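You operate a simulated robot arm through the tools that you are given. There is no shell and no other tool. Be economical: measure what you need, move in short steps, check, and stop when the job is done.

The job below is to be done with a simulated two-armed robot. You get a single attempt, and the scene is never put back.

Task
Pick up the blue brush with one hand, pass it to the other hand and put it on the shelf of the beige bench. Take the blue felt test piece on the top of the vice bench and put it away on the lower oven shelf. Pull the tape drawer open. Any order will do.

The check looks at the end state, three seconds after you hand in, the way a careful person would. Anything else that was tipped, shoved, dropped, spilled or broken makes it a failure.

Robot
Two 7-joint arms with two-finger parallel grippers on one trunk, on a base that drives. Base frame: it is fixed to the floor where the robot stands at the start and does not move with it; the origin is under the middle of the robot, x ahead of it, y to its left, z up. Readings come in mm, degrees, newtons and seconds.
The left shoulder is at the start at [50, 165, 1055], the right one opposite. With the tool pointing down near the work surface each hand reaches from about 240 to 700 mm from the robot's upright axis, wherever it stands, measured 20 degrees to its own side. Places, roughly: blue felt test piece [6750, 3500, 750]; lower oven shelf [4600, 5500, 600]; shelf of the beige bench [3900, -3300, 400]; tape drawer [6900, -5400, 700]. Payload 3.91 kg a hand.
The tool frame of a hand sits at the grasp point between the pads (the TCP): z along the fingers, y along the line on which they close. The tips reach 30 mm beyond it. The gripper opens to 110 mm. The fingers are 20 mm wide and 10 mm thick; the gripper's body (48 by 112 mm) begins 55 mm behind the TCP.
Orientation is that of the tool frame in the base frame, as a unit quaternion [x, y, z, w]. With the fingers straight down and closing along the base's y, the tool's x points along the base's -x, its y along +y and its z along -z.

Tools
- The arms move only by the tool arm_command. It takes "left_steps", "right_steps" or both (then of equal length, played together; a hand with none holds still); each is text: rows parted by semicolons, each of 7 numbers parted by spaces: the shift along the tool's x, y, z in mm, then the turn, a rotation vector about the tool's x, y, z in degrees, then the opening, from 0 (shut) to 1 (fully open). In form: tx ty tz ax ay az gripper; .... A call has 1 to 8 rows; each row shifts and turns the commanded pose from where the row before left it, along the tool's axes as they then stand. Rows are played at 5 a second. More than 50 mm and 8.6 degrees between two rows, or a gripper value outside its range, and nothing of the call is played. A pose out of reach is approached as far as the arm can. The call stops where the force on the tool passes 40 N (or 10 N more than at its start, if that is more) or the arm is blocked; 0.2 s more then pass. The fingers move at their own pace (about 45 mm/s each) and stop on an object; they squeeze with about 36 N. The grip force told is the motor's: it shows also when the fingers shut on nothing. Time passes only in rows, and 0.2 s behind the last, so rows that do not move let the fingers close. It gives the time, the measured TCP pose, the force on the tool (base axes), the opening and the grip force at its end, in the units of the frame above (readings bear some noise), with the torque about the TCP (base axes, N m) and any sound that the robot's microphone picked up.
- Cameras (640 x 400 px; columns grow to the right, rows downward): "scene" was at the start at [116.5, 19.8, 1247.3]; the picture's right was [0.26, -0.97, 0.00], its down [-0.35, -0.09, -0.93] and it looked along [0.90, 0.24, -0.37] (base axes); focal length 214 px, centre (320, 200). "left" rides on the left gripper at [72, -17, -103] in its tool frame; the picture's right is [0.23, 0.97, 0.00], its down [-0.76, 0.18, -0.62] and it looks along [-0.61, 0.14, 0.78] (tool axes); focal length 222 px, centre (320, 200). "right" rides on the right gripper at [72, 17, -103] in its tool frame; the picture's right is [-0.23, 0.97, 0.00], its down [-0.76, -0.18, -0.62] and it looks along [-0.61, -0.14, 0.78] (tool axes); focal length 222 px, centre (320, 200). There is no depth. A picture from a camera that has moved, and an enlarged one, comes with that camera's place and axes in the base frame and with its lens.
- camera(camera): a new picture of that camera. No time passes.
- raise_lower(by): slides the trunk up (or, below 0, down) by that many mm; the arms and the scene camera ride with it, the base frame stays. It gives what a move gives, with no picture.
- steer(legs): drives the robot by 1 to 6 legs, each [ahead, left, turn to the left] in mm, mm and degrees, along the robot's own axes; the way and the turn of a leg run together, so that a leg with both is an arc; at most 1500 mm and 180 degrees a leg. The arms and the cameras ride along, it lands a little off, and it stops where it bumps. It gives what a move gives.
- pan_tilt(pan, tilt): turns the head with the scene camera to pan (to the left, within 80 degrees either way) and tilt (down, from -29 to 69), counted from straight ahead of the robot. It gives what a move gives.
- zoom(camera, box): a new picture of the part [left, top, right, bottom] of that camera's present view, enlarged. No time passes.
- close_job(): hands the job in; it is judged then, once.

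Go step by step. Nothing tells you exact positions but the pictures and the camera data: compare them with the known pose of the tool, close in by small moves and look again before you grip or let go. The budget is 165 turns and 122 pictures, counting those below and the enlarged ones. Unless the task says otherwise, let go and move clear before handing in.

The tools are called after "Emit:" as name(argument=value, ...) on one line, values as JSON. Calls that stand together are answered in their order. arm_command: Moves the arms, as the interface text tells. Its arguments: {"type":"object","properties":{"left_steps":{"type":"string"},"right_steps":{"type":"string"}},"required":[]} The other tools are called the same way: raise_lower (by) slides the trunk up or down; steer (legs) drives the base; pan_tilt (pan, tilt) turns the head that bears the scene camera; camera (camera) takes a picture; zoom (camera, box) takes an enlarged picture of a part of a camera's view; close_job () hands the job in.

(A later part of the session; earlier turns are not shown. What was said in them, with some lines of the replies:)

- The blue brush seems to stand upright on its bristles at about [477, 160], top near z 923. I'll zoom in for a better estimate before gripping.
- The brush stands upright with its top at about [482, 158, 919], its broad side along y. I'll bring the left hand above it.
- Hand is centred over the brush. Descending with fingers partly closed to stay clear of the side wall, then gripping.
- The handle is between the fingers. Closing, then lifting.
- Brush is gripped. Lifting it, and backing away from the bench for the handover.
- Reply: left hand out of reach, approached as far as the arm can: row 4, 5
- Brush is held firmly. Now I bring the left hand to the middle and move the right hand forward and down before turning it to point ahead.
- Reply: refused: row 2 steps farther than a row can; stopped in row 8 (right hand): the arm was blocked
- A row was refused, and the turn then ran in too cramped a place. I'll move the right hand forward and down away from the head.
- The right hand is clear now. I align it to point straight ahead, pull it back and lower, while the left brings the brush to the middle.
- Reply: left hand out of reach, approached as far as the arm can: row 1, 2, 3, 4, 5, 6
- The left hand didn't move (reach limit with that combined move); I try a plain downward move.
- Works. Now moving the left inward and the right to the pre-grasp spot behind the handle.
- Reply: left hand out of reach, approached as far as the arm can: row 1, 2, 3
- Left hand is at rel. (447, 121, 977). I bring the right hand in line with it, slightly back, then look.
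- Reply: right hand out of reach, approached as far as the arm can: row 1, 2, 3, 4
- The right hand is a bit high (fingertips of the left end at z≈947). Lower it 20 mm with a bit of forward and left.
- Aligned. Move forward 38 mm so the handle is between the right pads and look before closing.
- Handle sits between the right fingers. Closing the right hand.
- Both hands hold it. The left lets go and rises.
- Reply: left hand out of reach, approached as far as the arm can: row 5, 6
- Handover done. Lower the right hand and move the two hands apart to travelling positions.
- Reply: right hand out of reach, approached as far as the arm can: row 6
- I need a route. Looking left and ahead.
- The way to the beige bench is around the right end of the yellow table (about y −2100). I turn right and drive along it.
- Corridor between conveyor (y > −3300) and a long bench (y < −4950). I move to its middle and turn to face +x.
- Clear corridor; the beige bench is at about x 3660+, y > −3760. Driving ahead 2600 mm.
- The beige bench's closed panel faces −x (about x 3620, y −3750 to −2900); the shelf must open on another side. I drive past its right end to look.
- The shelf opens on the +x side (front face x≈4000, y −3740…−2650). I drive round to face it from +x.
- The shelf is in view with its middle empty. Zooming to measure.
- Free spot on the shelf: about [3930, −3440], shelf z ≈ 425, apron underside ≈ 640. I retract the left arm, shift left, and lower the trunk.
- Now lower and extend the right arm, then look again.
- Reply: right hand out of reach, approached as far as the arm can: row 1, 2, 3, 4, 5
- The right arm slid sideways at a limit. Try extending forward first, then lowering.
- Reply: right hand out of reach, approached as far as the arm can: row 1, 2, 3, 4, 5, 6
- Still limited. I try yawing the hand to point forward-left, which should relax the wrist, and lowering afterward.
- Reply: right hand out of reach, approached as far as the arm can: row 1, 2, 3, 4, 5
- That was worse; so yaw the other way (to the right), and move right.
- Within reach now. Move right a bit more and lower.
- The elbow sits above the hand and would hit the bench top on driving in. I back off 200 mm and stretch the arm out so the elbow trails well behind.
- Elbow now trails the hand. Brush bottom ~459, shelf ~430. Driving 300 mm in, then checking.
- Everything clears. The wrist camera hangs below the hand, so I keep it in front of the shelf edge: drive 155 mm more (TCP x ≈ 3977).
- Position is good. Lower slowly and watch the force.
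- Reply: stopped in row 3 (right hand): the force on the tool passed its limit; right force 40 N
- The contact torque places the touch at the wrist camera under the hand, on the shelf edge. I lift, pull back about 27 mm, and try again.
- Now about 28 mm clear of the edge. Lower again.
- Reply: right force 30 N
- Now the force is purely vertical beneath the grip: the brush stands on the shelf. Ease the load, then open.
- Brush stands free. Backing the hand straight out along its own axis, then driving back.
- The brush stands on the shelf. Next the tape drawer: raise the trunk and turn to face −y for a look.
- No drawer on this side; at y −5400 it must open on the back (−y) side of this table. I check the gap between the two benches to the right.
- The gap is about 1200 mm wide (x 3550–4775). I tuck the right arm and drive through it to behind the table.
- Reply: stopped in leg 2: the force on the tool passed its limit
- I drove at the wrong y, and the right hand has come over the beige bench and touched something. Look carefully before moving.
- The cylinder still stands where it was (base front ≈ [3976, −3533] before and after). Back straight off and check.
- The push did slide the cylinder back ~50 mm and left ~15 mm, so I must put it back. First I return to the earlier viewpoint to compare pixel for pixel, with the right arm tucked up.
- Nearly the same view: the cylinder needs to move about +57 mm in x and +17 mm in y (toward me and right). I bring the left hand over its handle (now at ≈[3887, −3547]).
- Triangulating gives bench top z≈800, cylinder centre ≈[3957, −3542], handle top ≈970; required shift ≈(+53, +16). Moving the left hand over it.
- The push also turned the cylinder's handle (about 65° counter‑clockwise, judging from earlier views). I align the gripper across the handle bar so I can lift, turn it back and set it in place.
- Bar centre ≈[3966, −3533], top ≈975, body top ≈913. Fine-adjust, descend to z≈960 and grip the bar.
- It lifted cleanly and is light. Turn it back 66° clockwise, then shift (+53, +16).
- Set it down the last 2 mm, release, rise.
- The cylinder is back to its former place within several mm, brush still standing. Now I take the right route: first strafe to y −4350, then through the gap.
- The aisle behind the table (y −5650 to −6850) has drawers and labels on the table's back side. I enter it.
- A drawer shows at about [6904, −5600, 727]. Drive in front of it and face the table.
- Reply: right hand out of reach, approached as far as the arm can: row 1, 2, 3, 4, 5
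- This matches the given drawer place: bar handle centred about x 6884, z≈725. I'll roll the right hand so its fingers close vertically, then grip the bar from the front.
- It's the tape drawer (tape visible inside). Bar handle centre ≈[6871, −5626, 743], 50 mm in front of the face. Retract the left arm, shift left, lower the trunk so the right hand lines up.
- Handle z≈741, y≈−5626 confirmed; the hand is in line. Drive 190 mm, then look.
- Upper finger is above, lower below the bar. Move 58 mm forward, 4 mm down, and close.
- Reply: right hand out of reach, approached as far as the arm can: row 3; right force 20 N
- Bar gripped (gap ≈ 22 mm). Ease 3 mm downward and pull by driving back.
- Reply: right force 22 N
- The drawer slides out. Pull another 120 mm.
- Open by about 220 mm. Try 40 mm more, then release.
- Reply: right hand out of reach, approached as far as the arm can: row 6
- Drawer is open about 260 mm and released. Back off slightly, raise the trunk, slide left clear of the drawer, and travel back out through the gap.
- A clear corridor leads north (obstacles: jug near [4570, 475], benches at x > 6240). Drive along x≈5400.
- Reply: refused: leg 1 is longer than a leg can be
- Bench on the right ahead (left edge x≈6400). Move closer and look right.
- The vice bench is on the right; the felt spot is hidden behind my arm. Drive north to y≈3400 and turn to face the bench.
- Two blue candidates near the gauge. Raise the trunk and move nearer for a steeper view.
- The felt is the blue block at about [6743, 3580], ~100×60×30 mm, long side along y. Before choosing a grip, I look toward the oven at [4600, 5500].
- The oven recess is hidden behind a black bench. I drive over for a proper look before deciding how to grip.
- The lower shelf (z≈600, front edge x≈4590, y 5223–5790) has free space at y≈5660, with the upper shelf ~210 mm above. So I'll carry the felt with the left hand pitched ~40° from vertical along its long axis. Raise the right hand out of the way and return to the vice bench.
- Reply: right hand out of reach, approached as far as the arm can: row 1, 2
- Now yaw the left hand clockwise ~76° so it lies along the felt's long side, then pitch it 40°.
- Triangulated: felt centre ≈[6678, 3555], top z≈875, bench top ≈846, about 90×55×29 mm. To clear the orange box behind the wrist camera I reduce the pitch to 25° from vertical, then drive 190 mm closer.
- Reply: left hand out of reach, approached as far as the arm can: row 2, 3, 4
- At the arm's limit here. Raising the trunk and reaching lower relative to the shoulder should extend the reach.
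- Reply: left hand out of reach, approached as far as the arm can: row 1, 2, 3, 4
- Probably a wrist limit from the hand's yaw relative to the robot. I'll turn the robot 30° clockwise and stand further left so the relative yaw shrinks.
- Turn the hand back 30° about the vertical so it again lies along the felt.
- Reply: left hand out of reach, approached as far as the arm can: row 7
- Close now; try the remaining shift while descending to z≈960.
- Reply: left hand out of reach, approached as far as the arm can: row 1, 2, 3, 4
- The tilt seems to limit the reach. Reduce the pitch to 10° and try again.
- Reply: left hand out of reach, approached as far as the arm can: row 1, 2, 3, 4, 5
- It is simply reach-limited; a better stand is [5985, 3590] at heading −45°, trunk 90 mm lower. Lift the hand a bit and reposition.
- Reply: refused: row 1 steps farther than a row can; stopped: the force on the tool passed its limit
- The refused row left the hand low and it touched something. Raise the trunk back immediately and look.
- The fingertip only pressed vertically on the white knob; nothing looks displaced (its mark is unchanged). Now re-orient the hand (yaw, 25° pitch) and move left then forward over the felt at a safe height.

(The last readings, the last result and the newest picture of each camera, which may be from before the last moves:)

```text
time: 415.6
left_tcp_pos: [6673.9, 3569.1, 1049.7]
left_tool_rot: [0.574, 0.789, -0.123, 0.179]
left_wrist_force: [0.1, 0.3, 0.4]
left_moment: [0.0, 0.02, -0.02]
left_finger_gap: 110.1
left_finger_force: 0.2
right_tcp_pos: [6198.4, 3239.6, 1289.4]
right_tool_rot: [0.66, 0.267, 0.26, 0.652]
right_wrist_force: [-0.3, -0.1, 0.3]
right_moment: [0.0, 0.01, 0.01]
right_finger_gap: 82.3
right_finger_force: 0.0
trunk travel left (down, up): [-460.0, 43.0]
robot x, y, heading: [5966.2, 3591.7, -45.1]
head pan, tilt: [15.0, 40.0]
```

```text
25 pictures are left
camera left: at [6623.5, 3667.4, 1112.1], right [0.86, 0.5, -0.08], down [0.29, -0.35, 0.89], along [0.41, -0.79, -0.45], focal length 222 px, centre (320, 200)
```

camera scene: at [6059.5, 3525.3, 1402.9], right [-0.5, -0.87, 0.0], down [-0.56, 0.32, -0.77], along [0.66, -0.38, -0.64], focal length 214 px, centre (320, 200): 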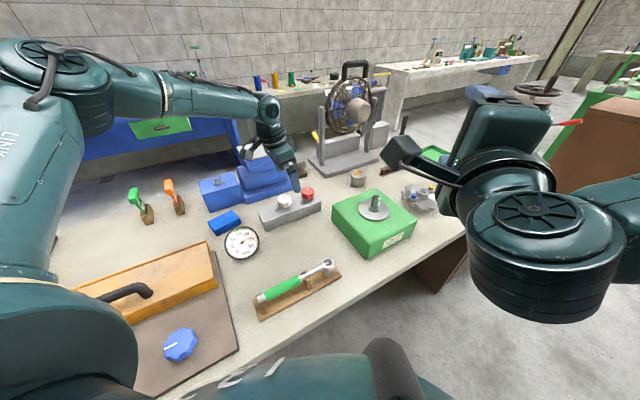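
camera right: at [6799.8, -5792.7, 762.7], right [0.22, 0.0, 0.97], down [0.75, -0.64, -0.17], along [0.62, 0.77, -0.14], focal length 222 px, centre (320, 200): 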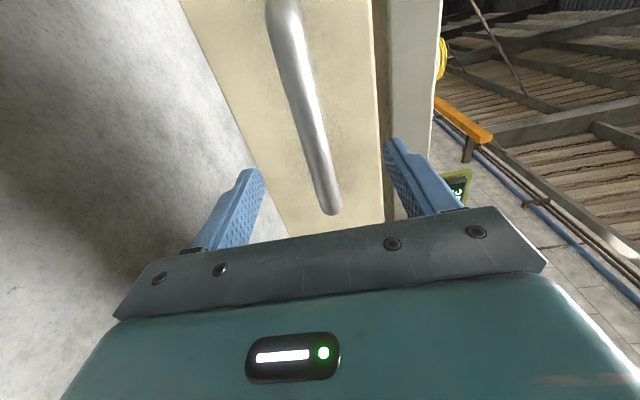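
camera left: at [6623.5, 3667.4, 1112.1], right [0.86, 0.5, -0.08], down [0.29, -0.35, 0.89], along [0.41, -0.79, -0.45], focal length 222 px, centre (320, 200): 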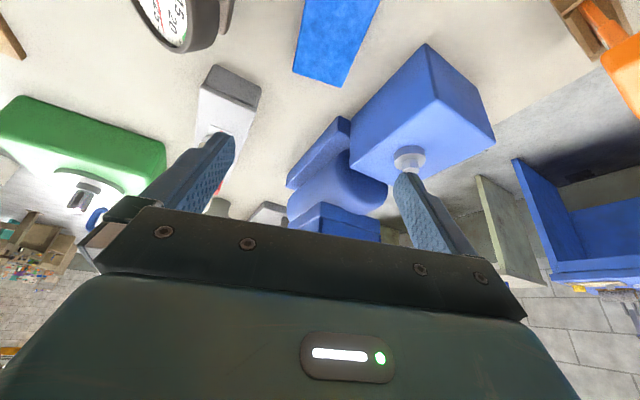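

Over the felt; its true yaw is ~7° more. Adjust, then lower the trunk 130 mm.

Emit:
arm_command(left_steps="0 0 0 2.9 0 6.3 1;0 0 0 0 0 0 1")

Emit:
raise_lower(by=-115)

Emit:
camera(camera="left")

Emit:
camera(camera="scene")

```text
time: 416.2
left_tcp_pos: [6673.4, 3568.2, 1050.2]
left_tool_rot: [0.621, 0.753, -0.132, 0.172]
left_wrist_force: [0.1, -0.6, -0.2]
left_moment: [-0.02, 0.01, -0.01]
left_finger_gap: 109.9
left_finger_force: 0.0
right_tcp_pos: [6198.4, 3240.6, 1289.6]
right_tool_rot: [0.659, 0.266, 0.261, 0.653]
right_wrist_force: [-0.5, -0.4, 0.5]
right_moment: [0.02, -0.02, -0.03]
right_finger_gap: 82.7
right_finger_force: 0.0
trunk travel left (down, up): [-460.0, 43.0]
robot x, y, heading: [5966.6, 3591.5, -45.1]
head pan, tilt: [15.0, 40.0]
```

```text
time: 417.6
left_tcp_pos: [6673.6, 3567.7, 935.7]
left_tool_rot: [0.621, 0.753, -0.132, 0.172]
left_wrist_force: [-0.3, -0.1, 0.3]
left_moment: [-0.01, -0.02, 0.04]
left_finger_gap: 110.2
left_finger_force: 0.1
right_tcp_pos: [6198.7, 3240.1, 1175.3]
right_tool_rot: [0.659, 0.267, 0.26, 0.653]
right_wrist_force: [0.2, -1.2, -1.3]
right_moment: [0.05, 0.02, 0.02]
right_finger_gap: 82.4
right_finger_force: 0.0
trunk travel left (down, up): [-345.0, 158.0]
robot x, y, heading: [5968.2, 3594.4, -45.0]
head pan, tilt: [15.0, 40.0]
```

```text
24 pictures are left
camera left: at [6634.5, 3672.0, 998.0], right [0.92, 0.39, -0.08], down [0.24, -0.39, 0.89], along [0.32, -0.84, -0.45], focal length 222 px, centre (320, 200)
```

left: 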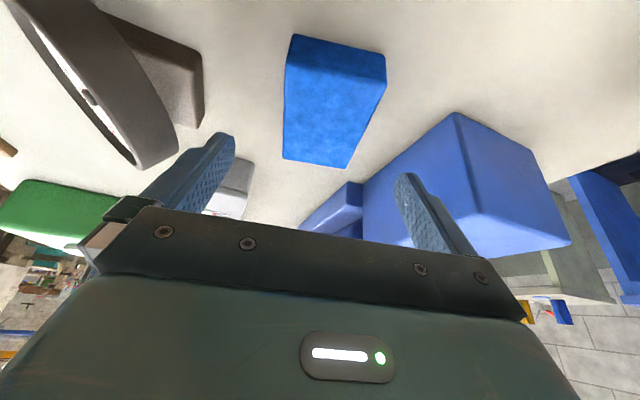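

```text
23 pictures are left
camera scene: at [6059.4, 3525.3, 1287.9], right [-0.5, -0.87, 0.0], down [-0.56, 0.32, -0.77], along [0.66, -0.38, -0.64], focal length 214 px, centre (320, 200)
```

scene: 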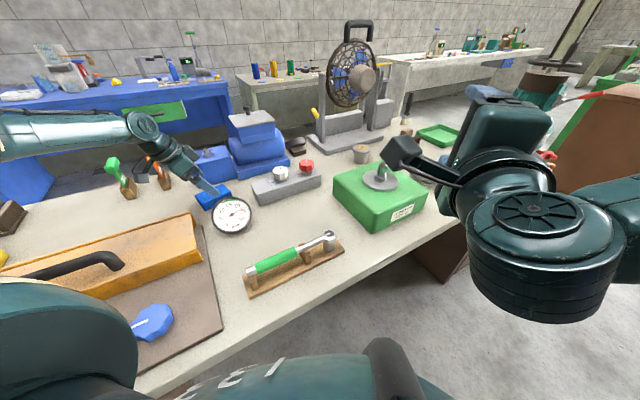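

Well aligned. Descend to z≈882 with the opening at 0.85, then close.

Emit:
arm_command(left_steps="0 0 0 0 0 0 0.85;9.5 0.5 25.3 0 0 0 0.85;9.4 0.5 25.4 0 0 0 0.85;0 0 0 0 0 0 0.85")

Emit:
camera(camera="left")

```text
time: 418.6
left_tcp_pos: [6678.0, 3563.8, 882.9]
left_tool_rot: [0.62, 0.754, -0.132, 0.173]
left_wrist_force: [-1.2, 4.7, 8.9]
left_moment: [0.05, 0.48, -0.24]
left_finger_gap: 93.4
left_finger_force: 0.1
right_tcp_pos: [6197.9, 3241.7, 1175.6]
right_tool_rot: [0.658, 0.267, 0.262, 0.653]
right_wrist_force: [-0.7, -0.9, -0.6]
right_moment: [0.0, -0.02, -0.02]
right_finger_gap: 82.6
right_finger_force: 0.2
trunk travel left (down, up): [-345.0, 158.0]
robot x, y, heading: [5964.4, 3592.0, -44.8]
head pan, tilt: [15.0, 40.0]
```

```text
22 pictures are left
camera left: at [6637.4, 3668.0, 944.3], right [0.92, 0.39, -0.08], down [0.24, -0.38, 0.89], along [0.32, -0.84, -0.45], focal length 222 px, centre (320, 200)
```

left: 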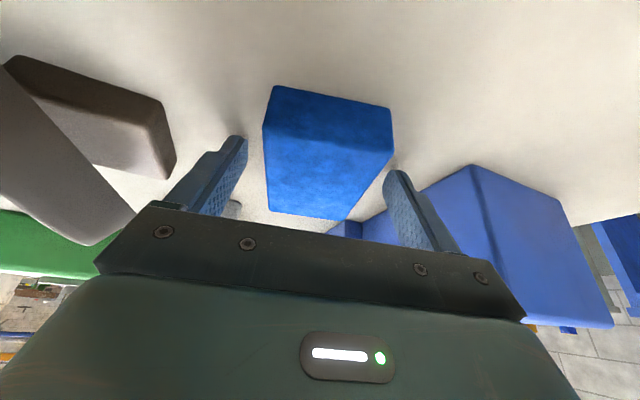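

Near fingertip just touches the table. Raise 3 mm and close.

Emit:
arm_command(left_steps="-1.3 0 -3 0 0 0 0.85;0 0 0 0 0 0 0.5;0 0 0 0 0 0 0.2;0 0 0 0 0 0 0.2;0 0 0 0 0 0 0.2;0 0 0 0 0 0 0.2")

Emit:
arm_command(left_steps="-4 0 -9 0 0 0 0.2;-8 0 -18 0 0 0 0.2;-12 0 -27 0 0 0 0.2;-16 0 -36 0 0 0 0.2;-16 0 -36 0 0 0 0.2")

Emit:
camera(camera="left")

```text
time: 420.0
left_tcp_pos: [6676.8, 3563.6, 884.1]
left_tool_rot: [0.621, 0.753, -0.132, 0.171]
left_wrist_force: [0.6, 0.6, 1.4]
left_moment: [-0.03, -0.02, -0.01]
left_finger_gap: 59.4
left_finger_force: 36.1
right_tcp_pos: [6198.9, 3240.7, 1174.4]
right_tool_rot: [0.66, 0.267, 0.26, 0.653]
right_wrist_force: [0.1, -0.2, 0.0]
right_moment: [-0.02, 0.0, -0.01]
right_finger_gap: 82.6
right_finger_force: 0.0
trunk travel left (down, up): [-345.0, 158.0]
robot x, y, heading: [5963.5, 3593.6, -44.7]
head pan, tilt: [15.0, 40.0]
```

```text
time: 421.2
left_tcp_pos: [6672.9, 3565.9, 1024.1]
left_tool_rot: [0.621, 0.753, -0.132, 0.172]
left_wrist_force: [0.6, 0.0, -0.1]
left_moment: [0.02, 0.0, -0.02]
left_finger_gap: 59.4
left_finger_force: 36.3
right_tcp_pos: [6199.8, 3240.6, 1175.0]
right_tool_rot: [0.66, 0.267, 0.261, 0.652]
right_wrist_force: [0.2, 0.2, 0.3]
right_moment: [0.0, -0.01, -0.01]
right_finger_gap: 82.8
right_finger_force: 0.1
trunk travel left (down, up): [-345.0, 158.0]
robot x, y, heading: [5967.8, 3591.7, -44.7]
head pan, tilt: [15.0, 40.0]
```

```text
21 pictures are left
camera left: at [6633.0, 3669.8, 1085.3], right [0.92, 0.39, -0.08], down [0.24, -0.39, 0.89], along [0.32, -0.83, -0.45], focal length 222 px, centre (320, 200)
```

left: 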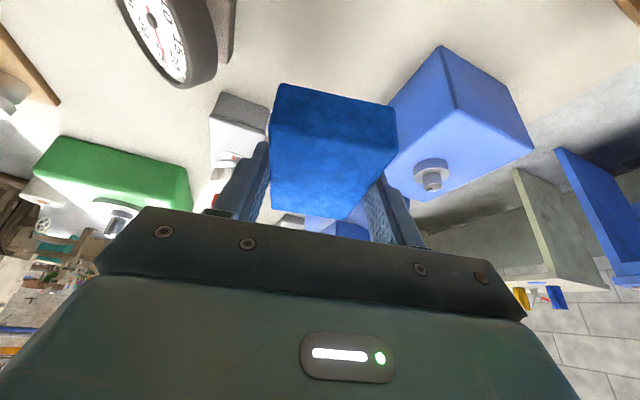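

Felt is held firmly. Raise and back away from the bench.

Emit:
raise_lower(by=120)

Emit:
steer(legs=[[-700, 0, 0]])

Emit:
arm_command(left_steps="0 0 0 -3.4 0 -7.25 0.2;0 0 0 -3.4 0 -7.25 0.2;0 0 0 -3.4 0 -7.25 0.2;0 0 0 -3.4 0 -7.25 0.2;30 0 0 0 0 0 0.2;30 0 0 0 0 0 0.2;30 0 0 0 0 0 0.2")

Emit:
camera(camera="scene")

```text
time: 422.7
left_tcp_pos: [6672.8, 3567.4, 1143.2]
left_tool_rot: [0.62, 0.754, -0.132, 0.172]
left_wrist_force: [0.3, -0.7, -0.4]
left_moment: [-0.02, 0.0, 0.0]
left_finger_gap: 59.4
left_finger_force: 35.7
right_tcp_pos: [6199.5, 3240.6, 1294.4]
right_tool_rot: [0.659, 0.268, 0.26, 0.653]
right_wrist_force: [0.3, -0.7, 0.2]
right_moment: [-0.03, -0.04, 0.0]
right_finger_gap: 82.4
right_finger_force: 0.1
trunk travel left (down, up): [-465.0, 38.0]
robot x, y, heading: [5967.8, 3593.2, -44.8]
head pan, tilt: [15.0, 40.0]
```

```text
time: 426.6
left_tcp_pos: [6174.8, 4062.6, 1143.4]
left_tool_rot: [0.619, 0.755, -0.131, 0.172]
left_wrist_force: [-0.3, 0.6, -0.2]
left_moment: [-0.02, 0.01, 0.01]
left_finger_gap: 59.2
left_finger_force: 36.0
right_tcp_pos: [5701.3, 3736.2, 1296.1]
right_tool_rot: [0.659, 0.268, 0.261, 0.652]
right_wrist_force: [0.5, -0.5, -0.9]
right_moment: [0.03, -0.04, 0.02]
right_finger_gap: 82.5
right_finger_force: 0.0
trunk travel left (down, up): [-465.0, 38.0]
robot x, y, heading: [5467.5, 4088.9, -44.7]
head pan, tilt: [15.0, 40.0]
```

```text
time: 428.2
left_tcp_pos: [6119.6, 4122.7, 1102.7]
left_tool_rot: [0.386, 0.895, -0.081, 0.206]
left_wrist_force: [0.5, 0.5, 0.9]
left_moment: [-0.03, 0.04, -0.02]
left_finger_gap: 59.0
left_finger_force: 36.4
right_tcp_pos: [5704.3, 3735.2, 1295.0]
right_tool_rot: [0.659, 0.269, 0.261, 0.652]
right_wrist_force: [0.5, 0.2, -0.9]
right_moment: [0.01, 0.0, -0.01]
right_finger_gap: 82.7
right_finger_force: 0.1
trunk travel left (down, up): [-465.0, 38.0]
robot x, y, heading: [5471.9, 4085.2, -44.8]
head pan, tilt: [15.0, 40.0]
```

```text
20 pictures are left
camera scene: at [5563.1, 4020.5, 1407.9], right [-0.49, -0.87, 0.0], down [-0.56, 0.32, -0.77], along [0.67, -0.38, -0.64], focal length 214 px, centre (320, 200)
```

scene: 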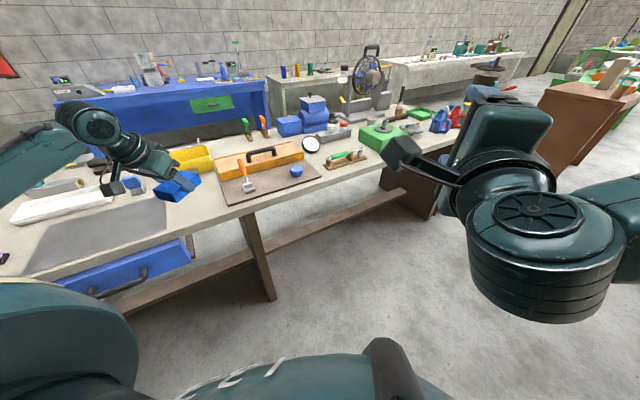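

All fine on the bench. Bring the left hand back in front, turn and drive to the oven.

Emit:
arm_command(left_steps="0 -37 0 0 0 0 0.2;0 -37 0 0 0 0 0.2;0 -37 0 0 0 0 0.2;0 -37 0 0 0 0 0.2;0 -37 0 0 0 0 0.2;0 -37 0 0 0 0 0.2;0 -37 0 0 0 0 0.2;0 -37 0 0 0 0 0.2")

Emit:
steer(legs=[[0, 0, 134.8], [1450, 0, 0], [300, 0, 0], [0, 0, 90]])

Emit:
pan_tilt(pan=10, tilt=32)

Emit:
camera(camera="scene")

```text
time: 430.0
left_tcp_pos: [5903.7, 3917.7, 1100.2]
left_tool_rot: [0.386, 0.896, -0.08, 0.206]
left_wrist_force: [-0.4, 0.1, -0.7]
left_moment: [0.02, 0.0, -0.03]
left_finger_gap: 59.0
left_finger_force: 36.4
right_tcp_pos: [5702.6, 3734.4, 1295.1]
right_tool_rot: [0.66, 0.269, 0.261, 0.651]
right_wrist_force: [-0.2, -0.3, 0.5]
right_moment: [-0.03, 0.02, -0.02]
right_finger_gap: 82.5
right_finger_force: 0.0
trunk travel left (down, up): [-465.0, 38.0]
robot x, y, heading: [5469.1, 4089.7, -44.5]
head pan, tilt: [15.0, 40.0]
```

```text
time: 448.2
left_tcp_pos: [5010.5, 5629.5, 1099.0]
left_tool_rot: [0.975, -0.006, -0.221, 0.005]
left_wrist_force: [0.8, -0.7, -0.8]
left_moment: [-0.01, -0.01, -0.02]
left_finger_gap: 58.9
left_finger_force: 36.2
right_tcp_pos: [5018.8, 5900.0, 1294.7]
right_tool_rot: [0.504, -0.503, -0.498, 0.495]
right_wrist_force: [-0.1, 0.4, -0.2]
right_moment: [0.02, -0.01, -0.03]
right_finger_gap: 82.5
right_finger_force: 0.1
trunk travel left (down, up): [-465.0, 38.0]
robot x, y, heading: [5431.8, 5822.4, -178.4]
head pan, tilt: [15.0, 40.0]
```

```text
time: 448.9
left_tcp_pos: [5009.8, 5629.8, 1099.6]
left_tool_rot: [0.975, -0.007, -0.221, 0.005]
left_wrist_force: [0.1, 0.2, -1.1]
left_moment: [-0.02, -0.01, 0.01]
left_finger_gap: 58.9
left_finger_force: 35.8
right_tcp_pos: [5017.7, 5899.8, 1295.7]
right_tool_rot: [0.504, -0.502, -0.498, 0.495]
right_wrist_force: [-0.7, 0.5, -0.2]
right_moment: [-0.01, -0.01, 0.01]
right_finger_gap: 82.5
right_finger_force: 0.0
trunk travel left (down, up): [-465.0, 38.0]
robot x, y, heading: [5431.2, 5821.5, -178.7]
head pan, tilt: [10.0, 32.0]
```

```text
19 pictures are left
camera scene: at [5312.6, 5801.4, 1420.0], right [-0.2, 0.98, 0.0], down [0.52, 0.1, -0.85], along [-0.83, -0.17, -0.53], focal length 214 px, centre (320, 200)
```

scene: 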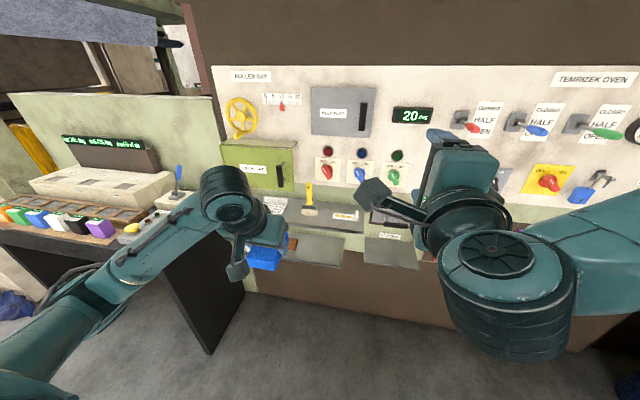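

Emit:
zoom(camera="scene", box=[240, 170, 440, 300])

```text
3.08 times, centred on (340, 235) of scene
camera zoom: at [5312.6, 5801.4, 1420.0], right [-0.2, 0.98, 0.0], down [0.52, 0.1, -0.85], along [-0.83, -0.17, -0.53], focal length 660 px, centre (258, 92)
```

zoom: 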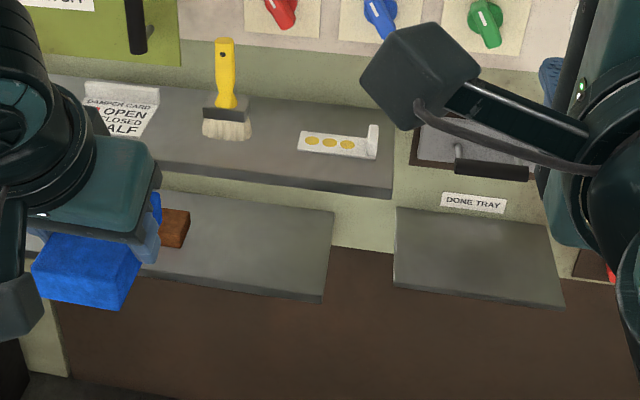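

Triangulated: lower shelf front edge x≈4632, z≈636, right end y≈5758; upper shelf front x≈4594, z≈820. Target TCP ≈[4575, 5665]. I pitch the hand 10° more, lower the trunk, and approach partway.

Emit:
arm_command(left_steps="0 0 0 0 -5 0 0.2;0 0 0 0 -5 0 0.2")

Emit:
raise_lower(by=-375)

Emit:
steer(legs=[[220, -36, -1.3]])

Emit:
camera(camera="scene")

```text
time: 449.5
left_tcp_pos: [5010.4, 5629.9, 1098.6]
left_tool_rot: [0.952, -0.007, -0.306, 0.005]
left_wrist_force: [0.1, 0.3, -1.7]
left_moment: [0.01, -0.01, -0.05]
left_finger_gap: 58.8
left_finger_force: 36.0
right_tcp_pos: [5018.1, 5899.8, 1295.4]
right_tool_rot: [0.505, -0.502, -0.498, 0.494]
right_wrist_force: [-0.1, 0.6, -0.3]
right_moment: [0.01, -0.01, 0.02]
right_finger_gap: 82.4
right_finger_force: 0.0
trunk travel left (down, up): [-465.0, 38.0]
robot x, y, heading: [5429.7, 5827.2, -178.6]
head pan, tilt: [10.0, 32.0]
```

```text
time: 453.1
left_tcp_pos: [5010.6, 5628.3, 723.8]
left_tool_rot: [0.952, -0.007, -0.305, 0.005]
left_wrist_force: [-0.6, -0.1, -0.7]
left_moment: [0.01, 0.0, 0.02]
left_finger_gap: 59.1
left_finger_force: 36.2
right_tcp_pos: [5017.7, 5899.1, 919.7]
right_tool_rot: [0.505, -0.502, -0.498, 0.496]
right_wrist_force: [0.3, 0.7, -0.3]
right_moment: [-0.02, -0.01, 0.03]
right_finger_gap: 82.2
right_finger_force: 0.0
trunk travel left (down, up): [-90.0, 413.0]
robot x, y, heading: [5433.1, 5825.7, -178.7]
head pan, tilt: [10.0, 32.0]
```

```text
time: 454.8
left_tcp_pos: [4784.7, 5672.5, 723.6]
left_tool_rot: [0.952, -0.019, -0.305, 0.001]
left_wrist_force: [-0.7, 0.0, -1.0]
left_moment: [0.01, -0.01, -0.02]
left_finger_gap: 59.0
left_finger_force: 35.9
right_tcp_pos: [4800.6, 5942.3, 920.0]
right_tool_rot: [-0.499, 0.508, 0.504, -0.489]
right_wrist_force: [0.9, -0.4, 0.4]
right_moment: [-0.02, -0.01, 0.03]
right_finger_gap: 82.5
right_finger_force: 0.1
trunk travel left (down, up): [-90.0, 413.0]
robot x, y, heading: [5208.5, 5860.8, 179.9]
head pan, tilt: [10.0, 32.0]
```

```text
17 pictures are left
camera scene: at [5091.5, 5838.0, 1045.1], right [-0.17, 0.98, 0.0], down [0.52, 0.09, -0.85], along [-0.84, -0.15, -0.53], focal length 214 px, centre (320, 200)
```

scene: 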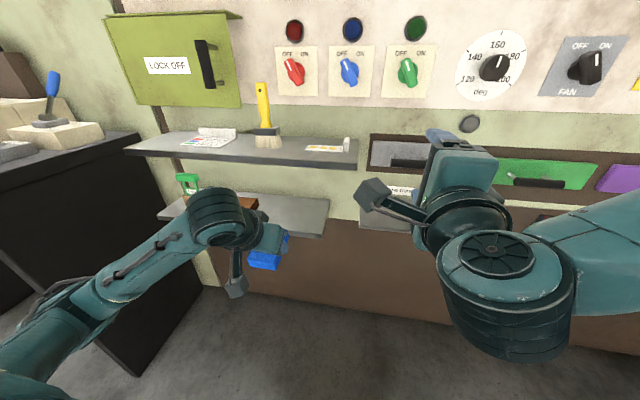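

Aligned. Lower 30 mm and move the arm in 150 mm, then check.

Emit:
arm_command(left_steps="17.2 5 24.6 0 0 0 0.2;-24.5 0 17.2 0 0 0 0.2;-24.5 0 17.2 0 0 0 0.2;-24.5 0 17.2 0 0 0 0.2;-24.5 0 17.2 0 0 0 0.2;-24.5 0 17.2 0 0 0 0.2")

Emit:
zoom(camera="scene", box=[140, 120, 380, 290])

Emit:
camera(camera="left")

```text
time: 456.2
left_tcp_pos: [4634.2, 5672.9, 694.6]
left_tool_rot: [0.952, -0.018, -0.306, 0.001]
left_wrist_force: [-0.5, -0.6, -0.2]
left_moment: [0.0, 0.0, 0.05]
left_finger_gap: 59.0
left_finger_force: 35.7
right_tcp_pos: [4798.7, 5943.1, 920.0]
right_tool_rot: [-0.499, 0.507, 0.504, -0.489]
right_wrist_force: [0.3, -0.4, -0.2]
right_moment: [0.0, -0.02, 0.02]
right_finger_gap: 82.6
right_finger_force: 0.1
trunk travel left (down, up): [-90.0, 413.0]
robot x, y, heading: [5210.7, 5857.0, 179.8]
head pan, tilt: [10.0, 32.0]
```

```text
2.35 times, centred on (260, 205) of scene
camera zoom: at [5091.4, 5838.0, 1045.1], right [-0.17, 0.98, 0.0], down [0.52, 0.09, -0.85], along [-0.84, -0.15, -0.53], focal length 505 px, centre (461, 188)
```

zoom: 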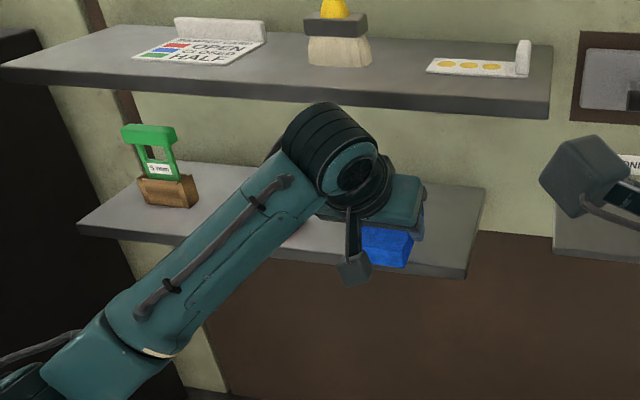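

```text
15 pictures are left
camera left: at [4753.3, 5685.5, 735.8], right [0.15, -0.98, -0.12], down [-0.26, -0.16, 0.95], along [-0.95, -0.11, -0.28], focal length 222 px, centre (320, 200)
```

left: 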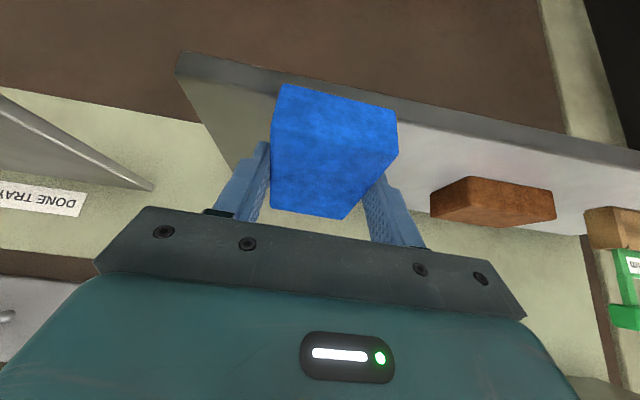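

Clear of both shelves. Move the last 57 mm in and lower a bit.

Emit:
arm_command(left_steps="-23.4 0 16.4 0 0 0 0.2;-23.4 0 16.4 0 0 0 0.2;5.7 0 8.2 0 0 0 0.2")

Emit:
camera(camera="left")

Emit:
zoom(camera="scene", box=[140, 120, 380, 290])

```text
time: 457.0
left_tcp_pos: [4577.6, 5674.7, 685.7]
left_tool_rot: [0.952, -0.018, -0.305, 0.001]
left_wrist_force: [-0.1, 0.1, -0.7]
left_moment: [0.01, 0.01, -0.01]
left_finger_gap: 59.0
left_finger_force: 36.1
right_tcp_pos: [4800.3, 5944.1, 919.8]
right_tool_rot: [-0.498, 0.508, 0.504, -0.49]
right_wrist_force: [0.2, 0.1, -0.5]
right_moment: [0.0, 0.01, -0.01]
right_finger_gap: 82.4
right_finger_force: 0.2
trunk travel left (down, up): [-90.0, 413.0]
robot x, y, heading: [5212.6, 5857.4, 179.9]
head pan, tilt: [10.0, 32.0]
```

```text
14 pictures are left
camera left: at [4695.8, 5687.2, 726.9], right [0.15, -0.98, -0.12], down [-0.26, -0.16, 0.95], along [-0.95, -0.11, -0.28], focal length 222 px, centre (320, 200)
```

left: 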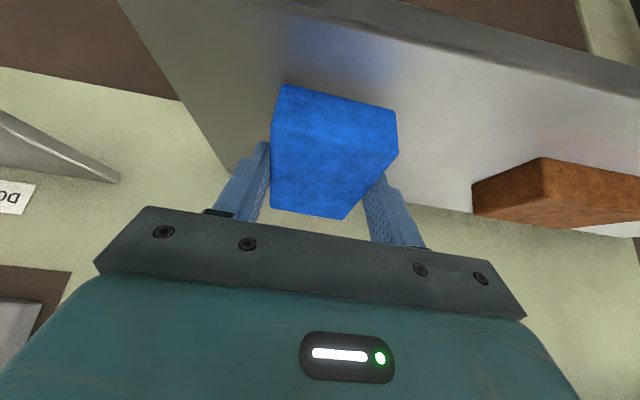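

```text
2.35 times, centred on (260, 205) of scene
camera zoom: at [5091.4, 5838.0, 1045.1], right [-0.17, 0.98, 0.0], down [0.52, 0.09, -0.85], along [-0.84, -0.15, -0.53], focal length 505 px, centre (461, 188)
```

zoom: 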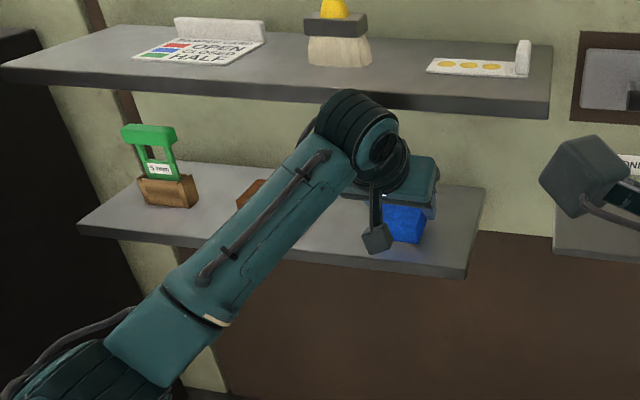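

Felt is over the shelf. Lower gently until contact.

Emit:
arm_command(left_steps="2.9 0 4.1 0 0 0 0.2;2.9 0 4.1 0 0 0 0.2")

```text
time: 457.6
left_tcp_pos: [4576.8, 5674.7, 680.3]
left_tool_rot: [0.951, -0.017, -0.309, 0.001]
left_wrist_force: [3.1, -2.0, 17.6]
left_moment: [0.41, -0.67, -0.13]
left_finger_gap: 59.1
left_finger_force: 36.0
right_tcp_pos: [4800.1, 5943.8, 921.4]
right_tool_rot: [-0.498, 0.507, 0.505, -0.491]
right_wrist_force: [-0.3, 0.1, -0.3]
right_moment: [0.01, 0.02, -0.01]
right_finger_gap: 82.5
right_finger_force: 0.1
trunk travel left (down, up): [-90.0, 413.0]
robot x, y, heading: [5210.8, 5858.1, 179.9]
head pan, tilt: [10.0, 32.0]
```

Rear edge rests on the shelf. Ease 2 mm and open so it settles flat.

Emit:
arm_command(left_steps="-2 0 -2.9 0 0 0 0.2;0 0 0 0 0 0 0.4;0 0 0 0 0 0 0.6;0 0 0 0 0 0 0.75;0 0 0 0 0 0 0.75;0 0 0 0 0 0 0.75")

Emit:
camera(camera="left")

```text
time: 459.0
left_tcp_pos: [4578.2, 5674.3, 678.6]
left_tool_rot: [0.952, -0.019, -0.305, 0.001]
left_wrist_force: [-0.1, -0.5, -0.3]
left_moment: [0.05, -0.01, -0.02]
left_finger_gap: 82.6
left_finger_force: 0.0
right_tcp_pos: [4799.2, 5944.4, 920.7]
right_tool_rot: [-0.499, 0.508, 0.504, -0.49]
right_wrist_force: [-0.2, 0.1, -0.2]
right_moment: [-0.01, 0.0, 0.01]
right_finger_gap: 82.6
right_finger_force: 0.0
trunk travel left (down, up): [-90.0, 413.0]
robot x, y, heading: [5206.4, 5858.3, 179.9]
head pan, tilt: [10.0, 32.0]
```

```text
12 pictures are left
camera left: at [4696.7, 5687.6, 720.6], right [0.15, -0.98, -0.12], down [-0.26, -0.16, 0.95], along [-0.95, -0.11, -0.28], focal length 222 px, centre (320, 200)
```

left: 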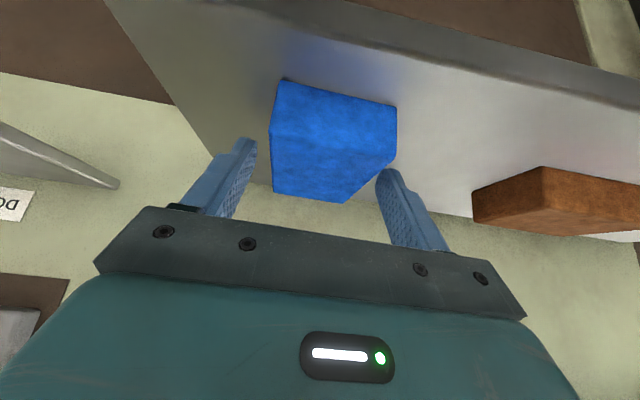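

Felt sits flat on the lower shelf. Withdraw the hand along its axis, then back, and check.

Emit:
arm_command(left_steps="0 0 -20 0 0 0 0.75;0 0 -20 0 0 0 0.75;24.5 0 -17.2 0 0 0 0.75;32 0 -22 0 0 0 0.75;32 0 -22 0 0 0 0.75;32 0 -22 0 0 0 0.75;32 0 -22 0 0 0 0.75")

Emit:
steer(legs=[[-350, 0, 0]])

Emit:
zoom(camera="scene", box=[160, 100, 420, 280])

```text
time: 460.6
left_tcp_pos: [4787.0, 5666.7, 707.8]
left_tool_rot: [0.952, -0.017, -0.304, 0.002]
left_wrist_force: [0.1, -0.1, -0.1]
left_moment: [0.03, 0.02, 0.0]
left_finger_gap: 82.5
left_finger_force: 0.0
right_tcp_pos: [4799.0, 5944.0, 920.3]
right_tool_rot: [-0.498, 0.508, 0.504, -0.49]
right_wrist_force: [0.6, 0.1, -0.6]
right_moment: [0.01, 0.0, 0.02]
right_finger_gap: 82.4
right_finger_force: 0.0
trunk travel left (down, up): [-90.0, 413.0]
robot x, y, heading: [5212.6, 5858.4, 179.8]
head pan, tilt: [10.0, 32.0]
```

```text
time: 462.9
left_tcp_pos: [5132.6, 5666.2, 709.1]
left_tool_rot: [0.952, -0.017, -0.305, 0.001]
left_wrist_force: [0.4, 0.5, 0.6]
left_moment: [0.01, -0.04, -0.01]
left_finger_gap: 82.5
left_finger_force: 0.1
right_tcp_pos: [5146.7, 5942.6, 920.1]
right_tool_rot: [-0.5, 0.507, 0.503, -0.49]
right_wrist_force: [-0.3, 0.5, 0.3]
right_moment: [0.02, 0.01, 0.03]
right_finger_gap: 82.8
right_finger_force: 0.1
trunk travel left (down, up): [-90.0, 413.0]
robot x, y, heading: [5557.6, 5857.4, -179.8]
head pan, tilt: [10.0, 32.0]
```

```text
2.22 times, centred on (290, 190) of scene
camera zoom: at [5438.0, 5837.7, 1045.1], right [-0.17, 0.98, 0.0], down [0.52, 0.09, -0.85], along [-0.83, -0.15, -0.53], focal length 477 px, centre (387, 222)
```

zoom: 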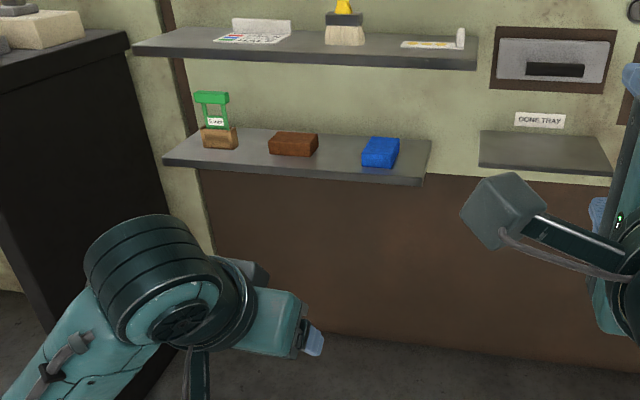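

The felt lies flat on the lower oven shelf, the brush stands on the beige bench's shelf and the tape drawer is open. Both hands are empty and clear, so I hand in.

Emit:
close_job()

```text
The job is handed in.
```

I finished all three parts and handed the job in, but I knocked one other item on the way and had to put it back.

- **Brush:** the left hand picked it up and passed it to the right. It now stands on the shelf of the beige bench.
- **Felt test piece:** it lies flat on the lower oven shelf, to the right of the brick.
- **Tape drawer:** it is pulled open about 260 mm.

**Knocked item:** I drove at the beige bench by mistake, and the right hand pushed the brown cylinder with the handle on its top. It slid about 55 mm and its handle turned. I lifted it back, and the pictures put it within about a centimetre of its old place. The handle angle is my best estimate from earlier views.

**Other contacts:** I saw no lasting change from either of these.
- A fingertip pressed down on the white knob on the vice bench; its mark looks unchanged.
- The wrist camera touched the edge of the beige bench's shelf.
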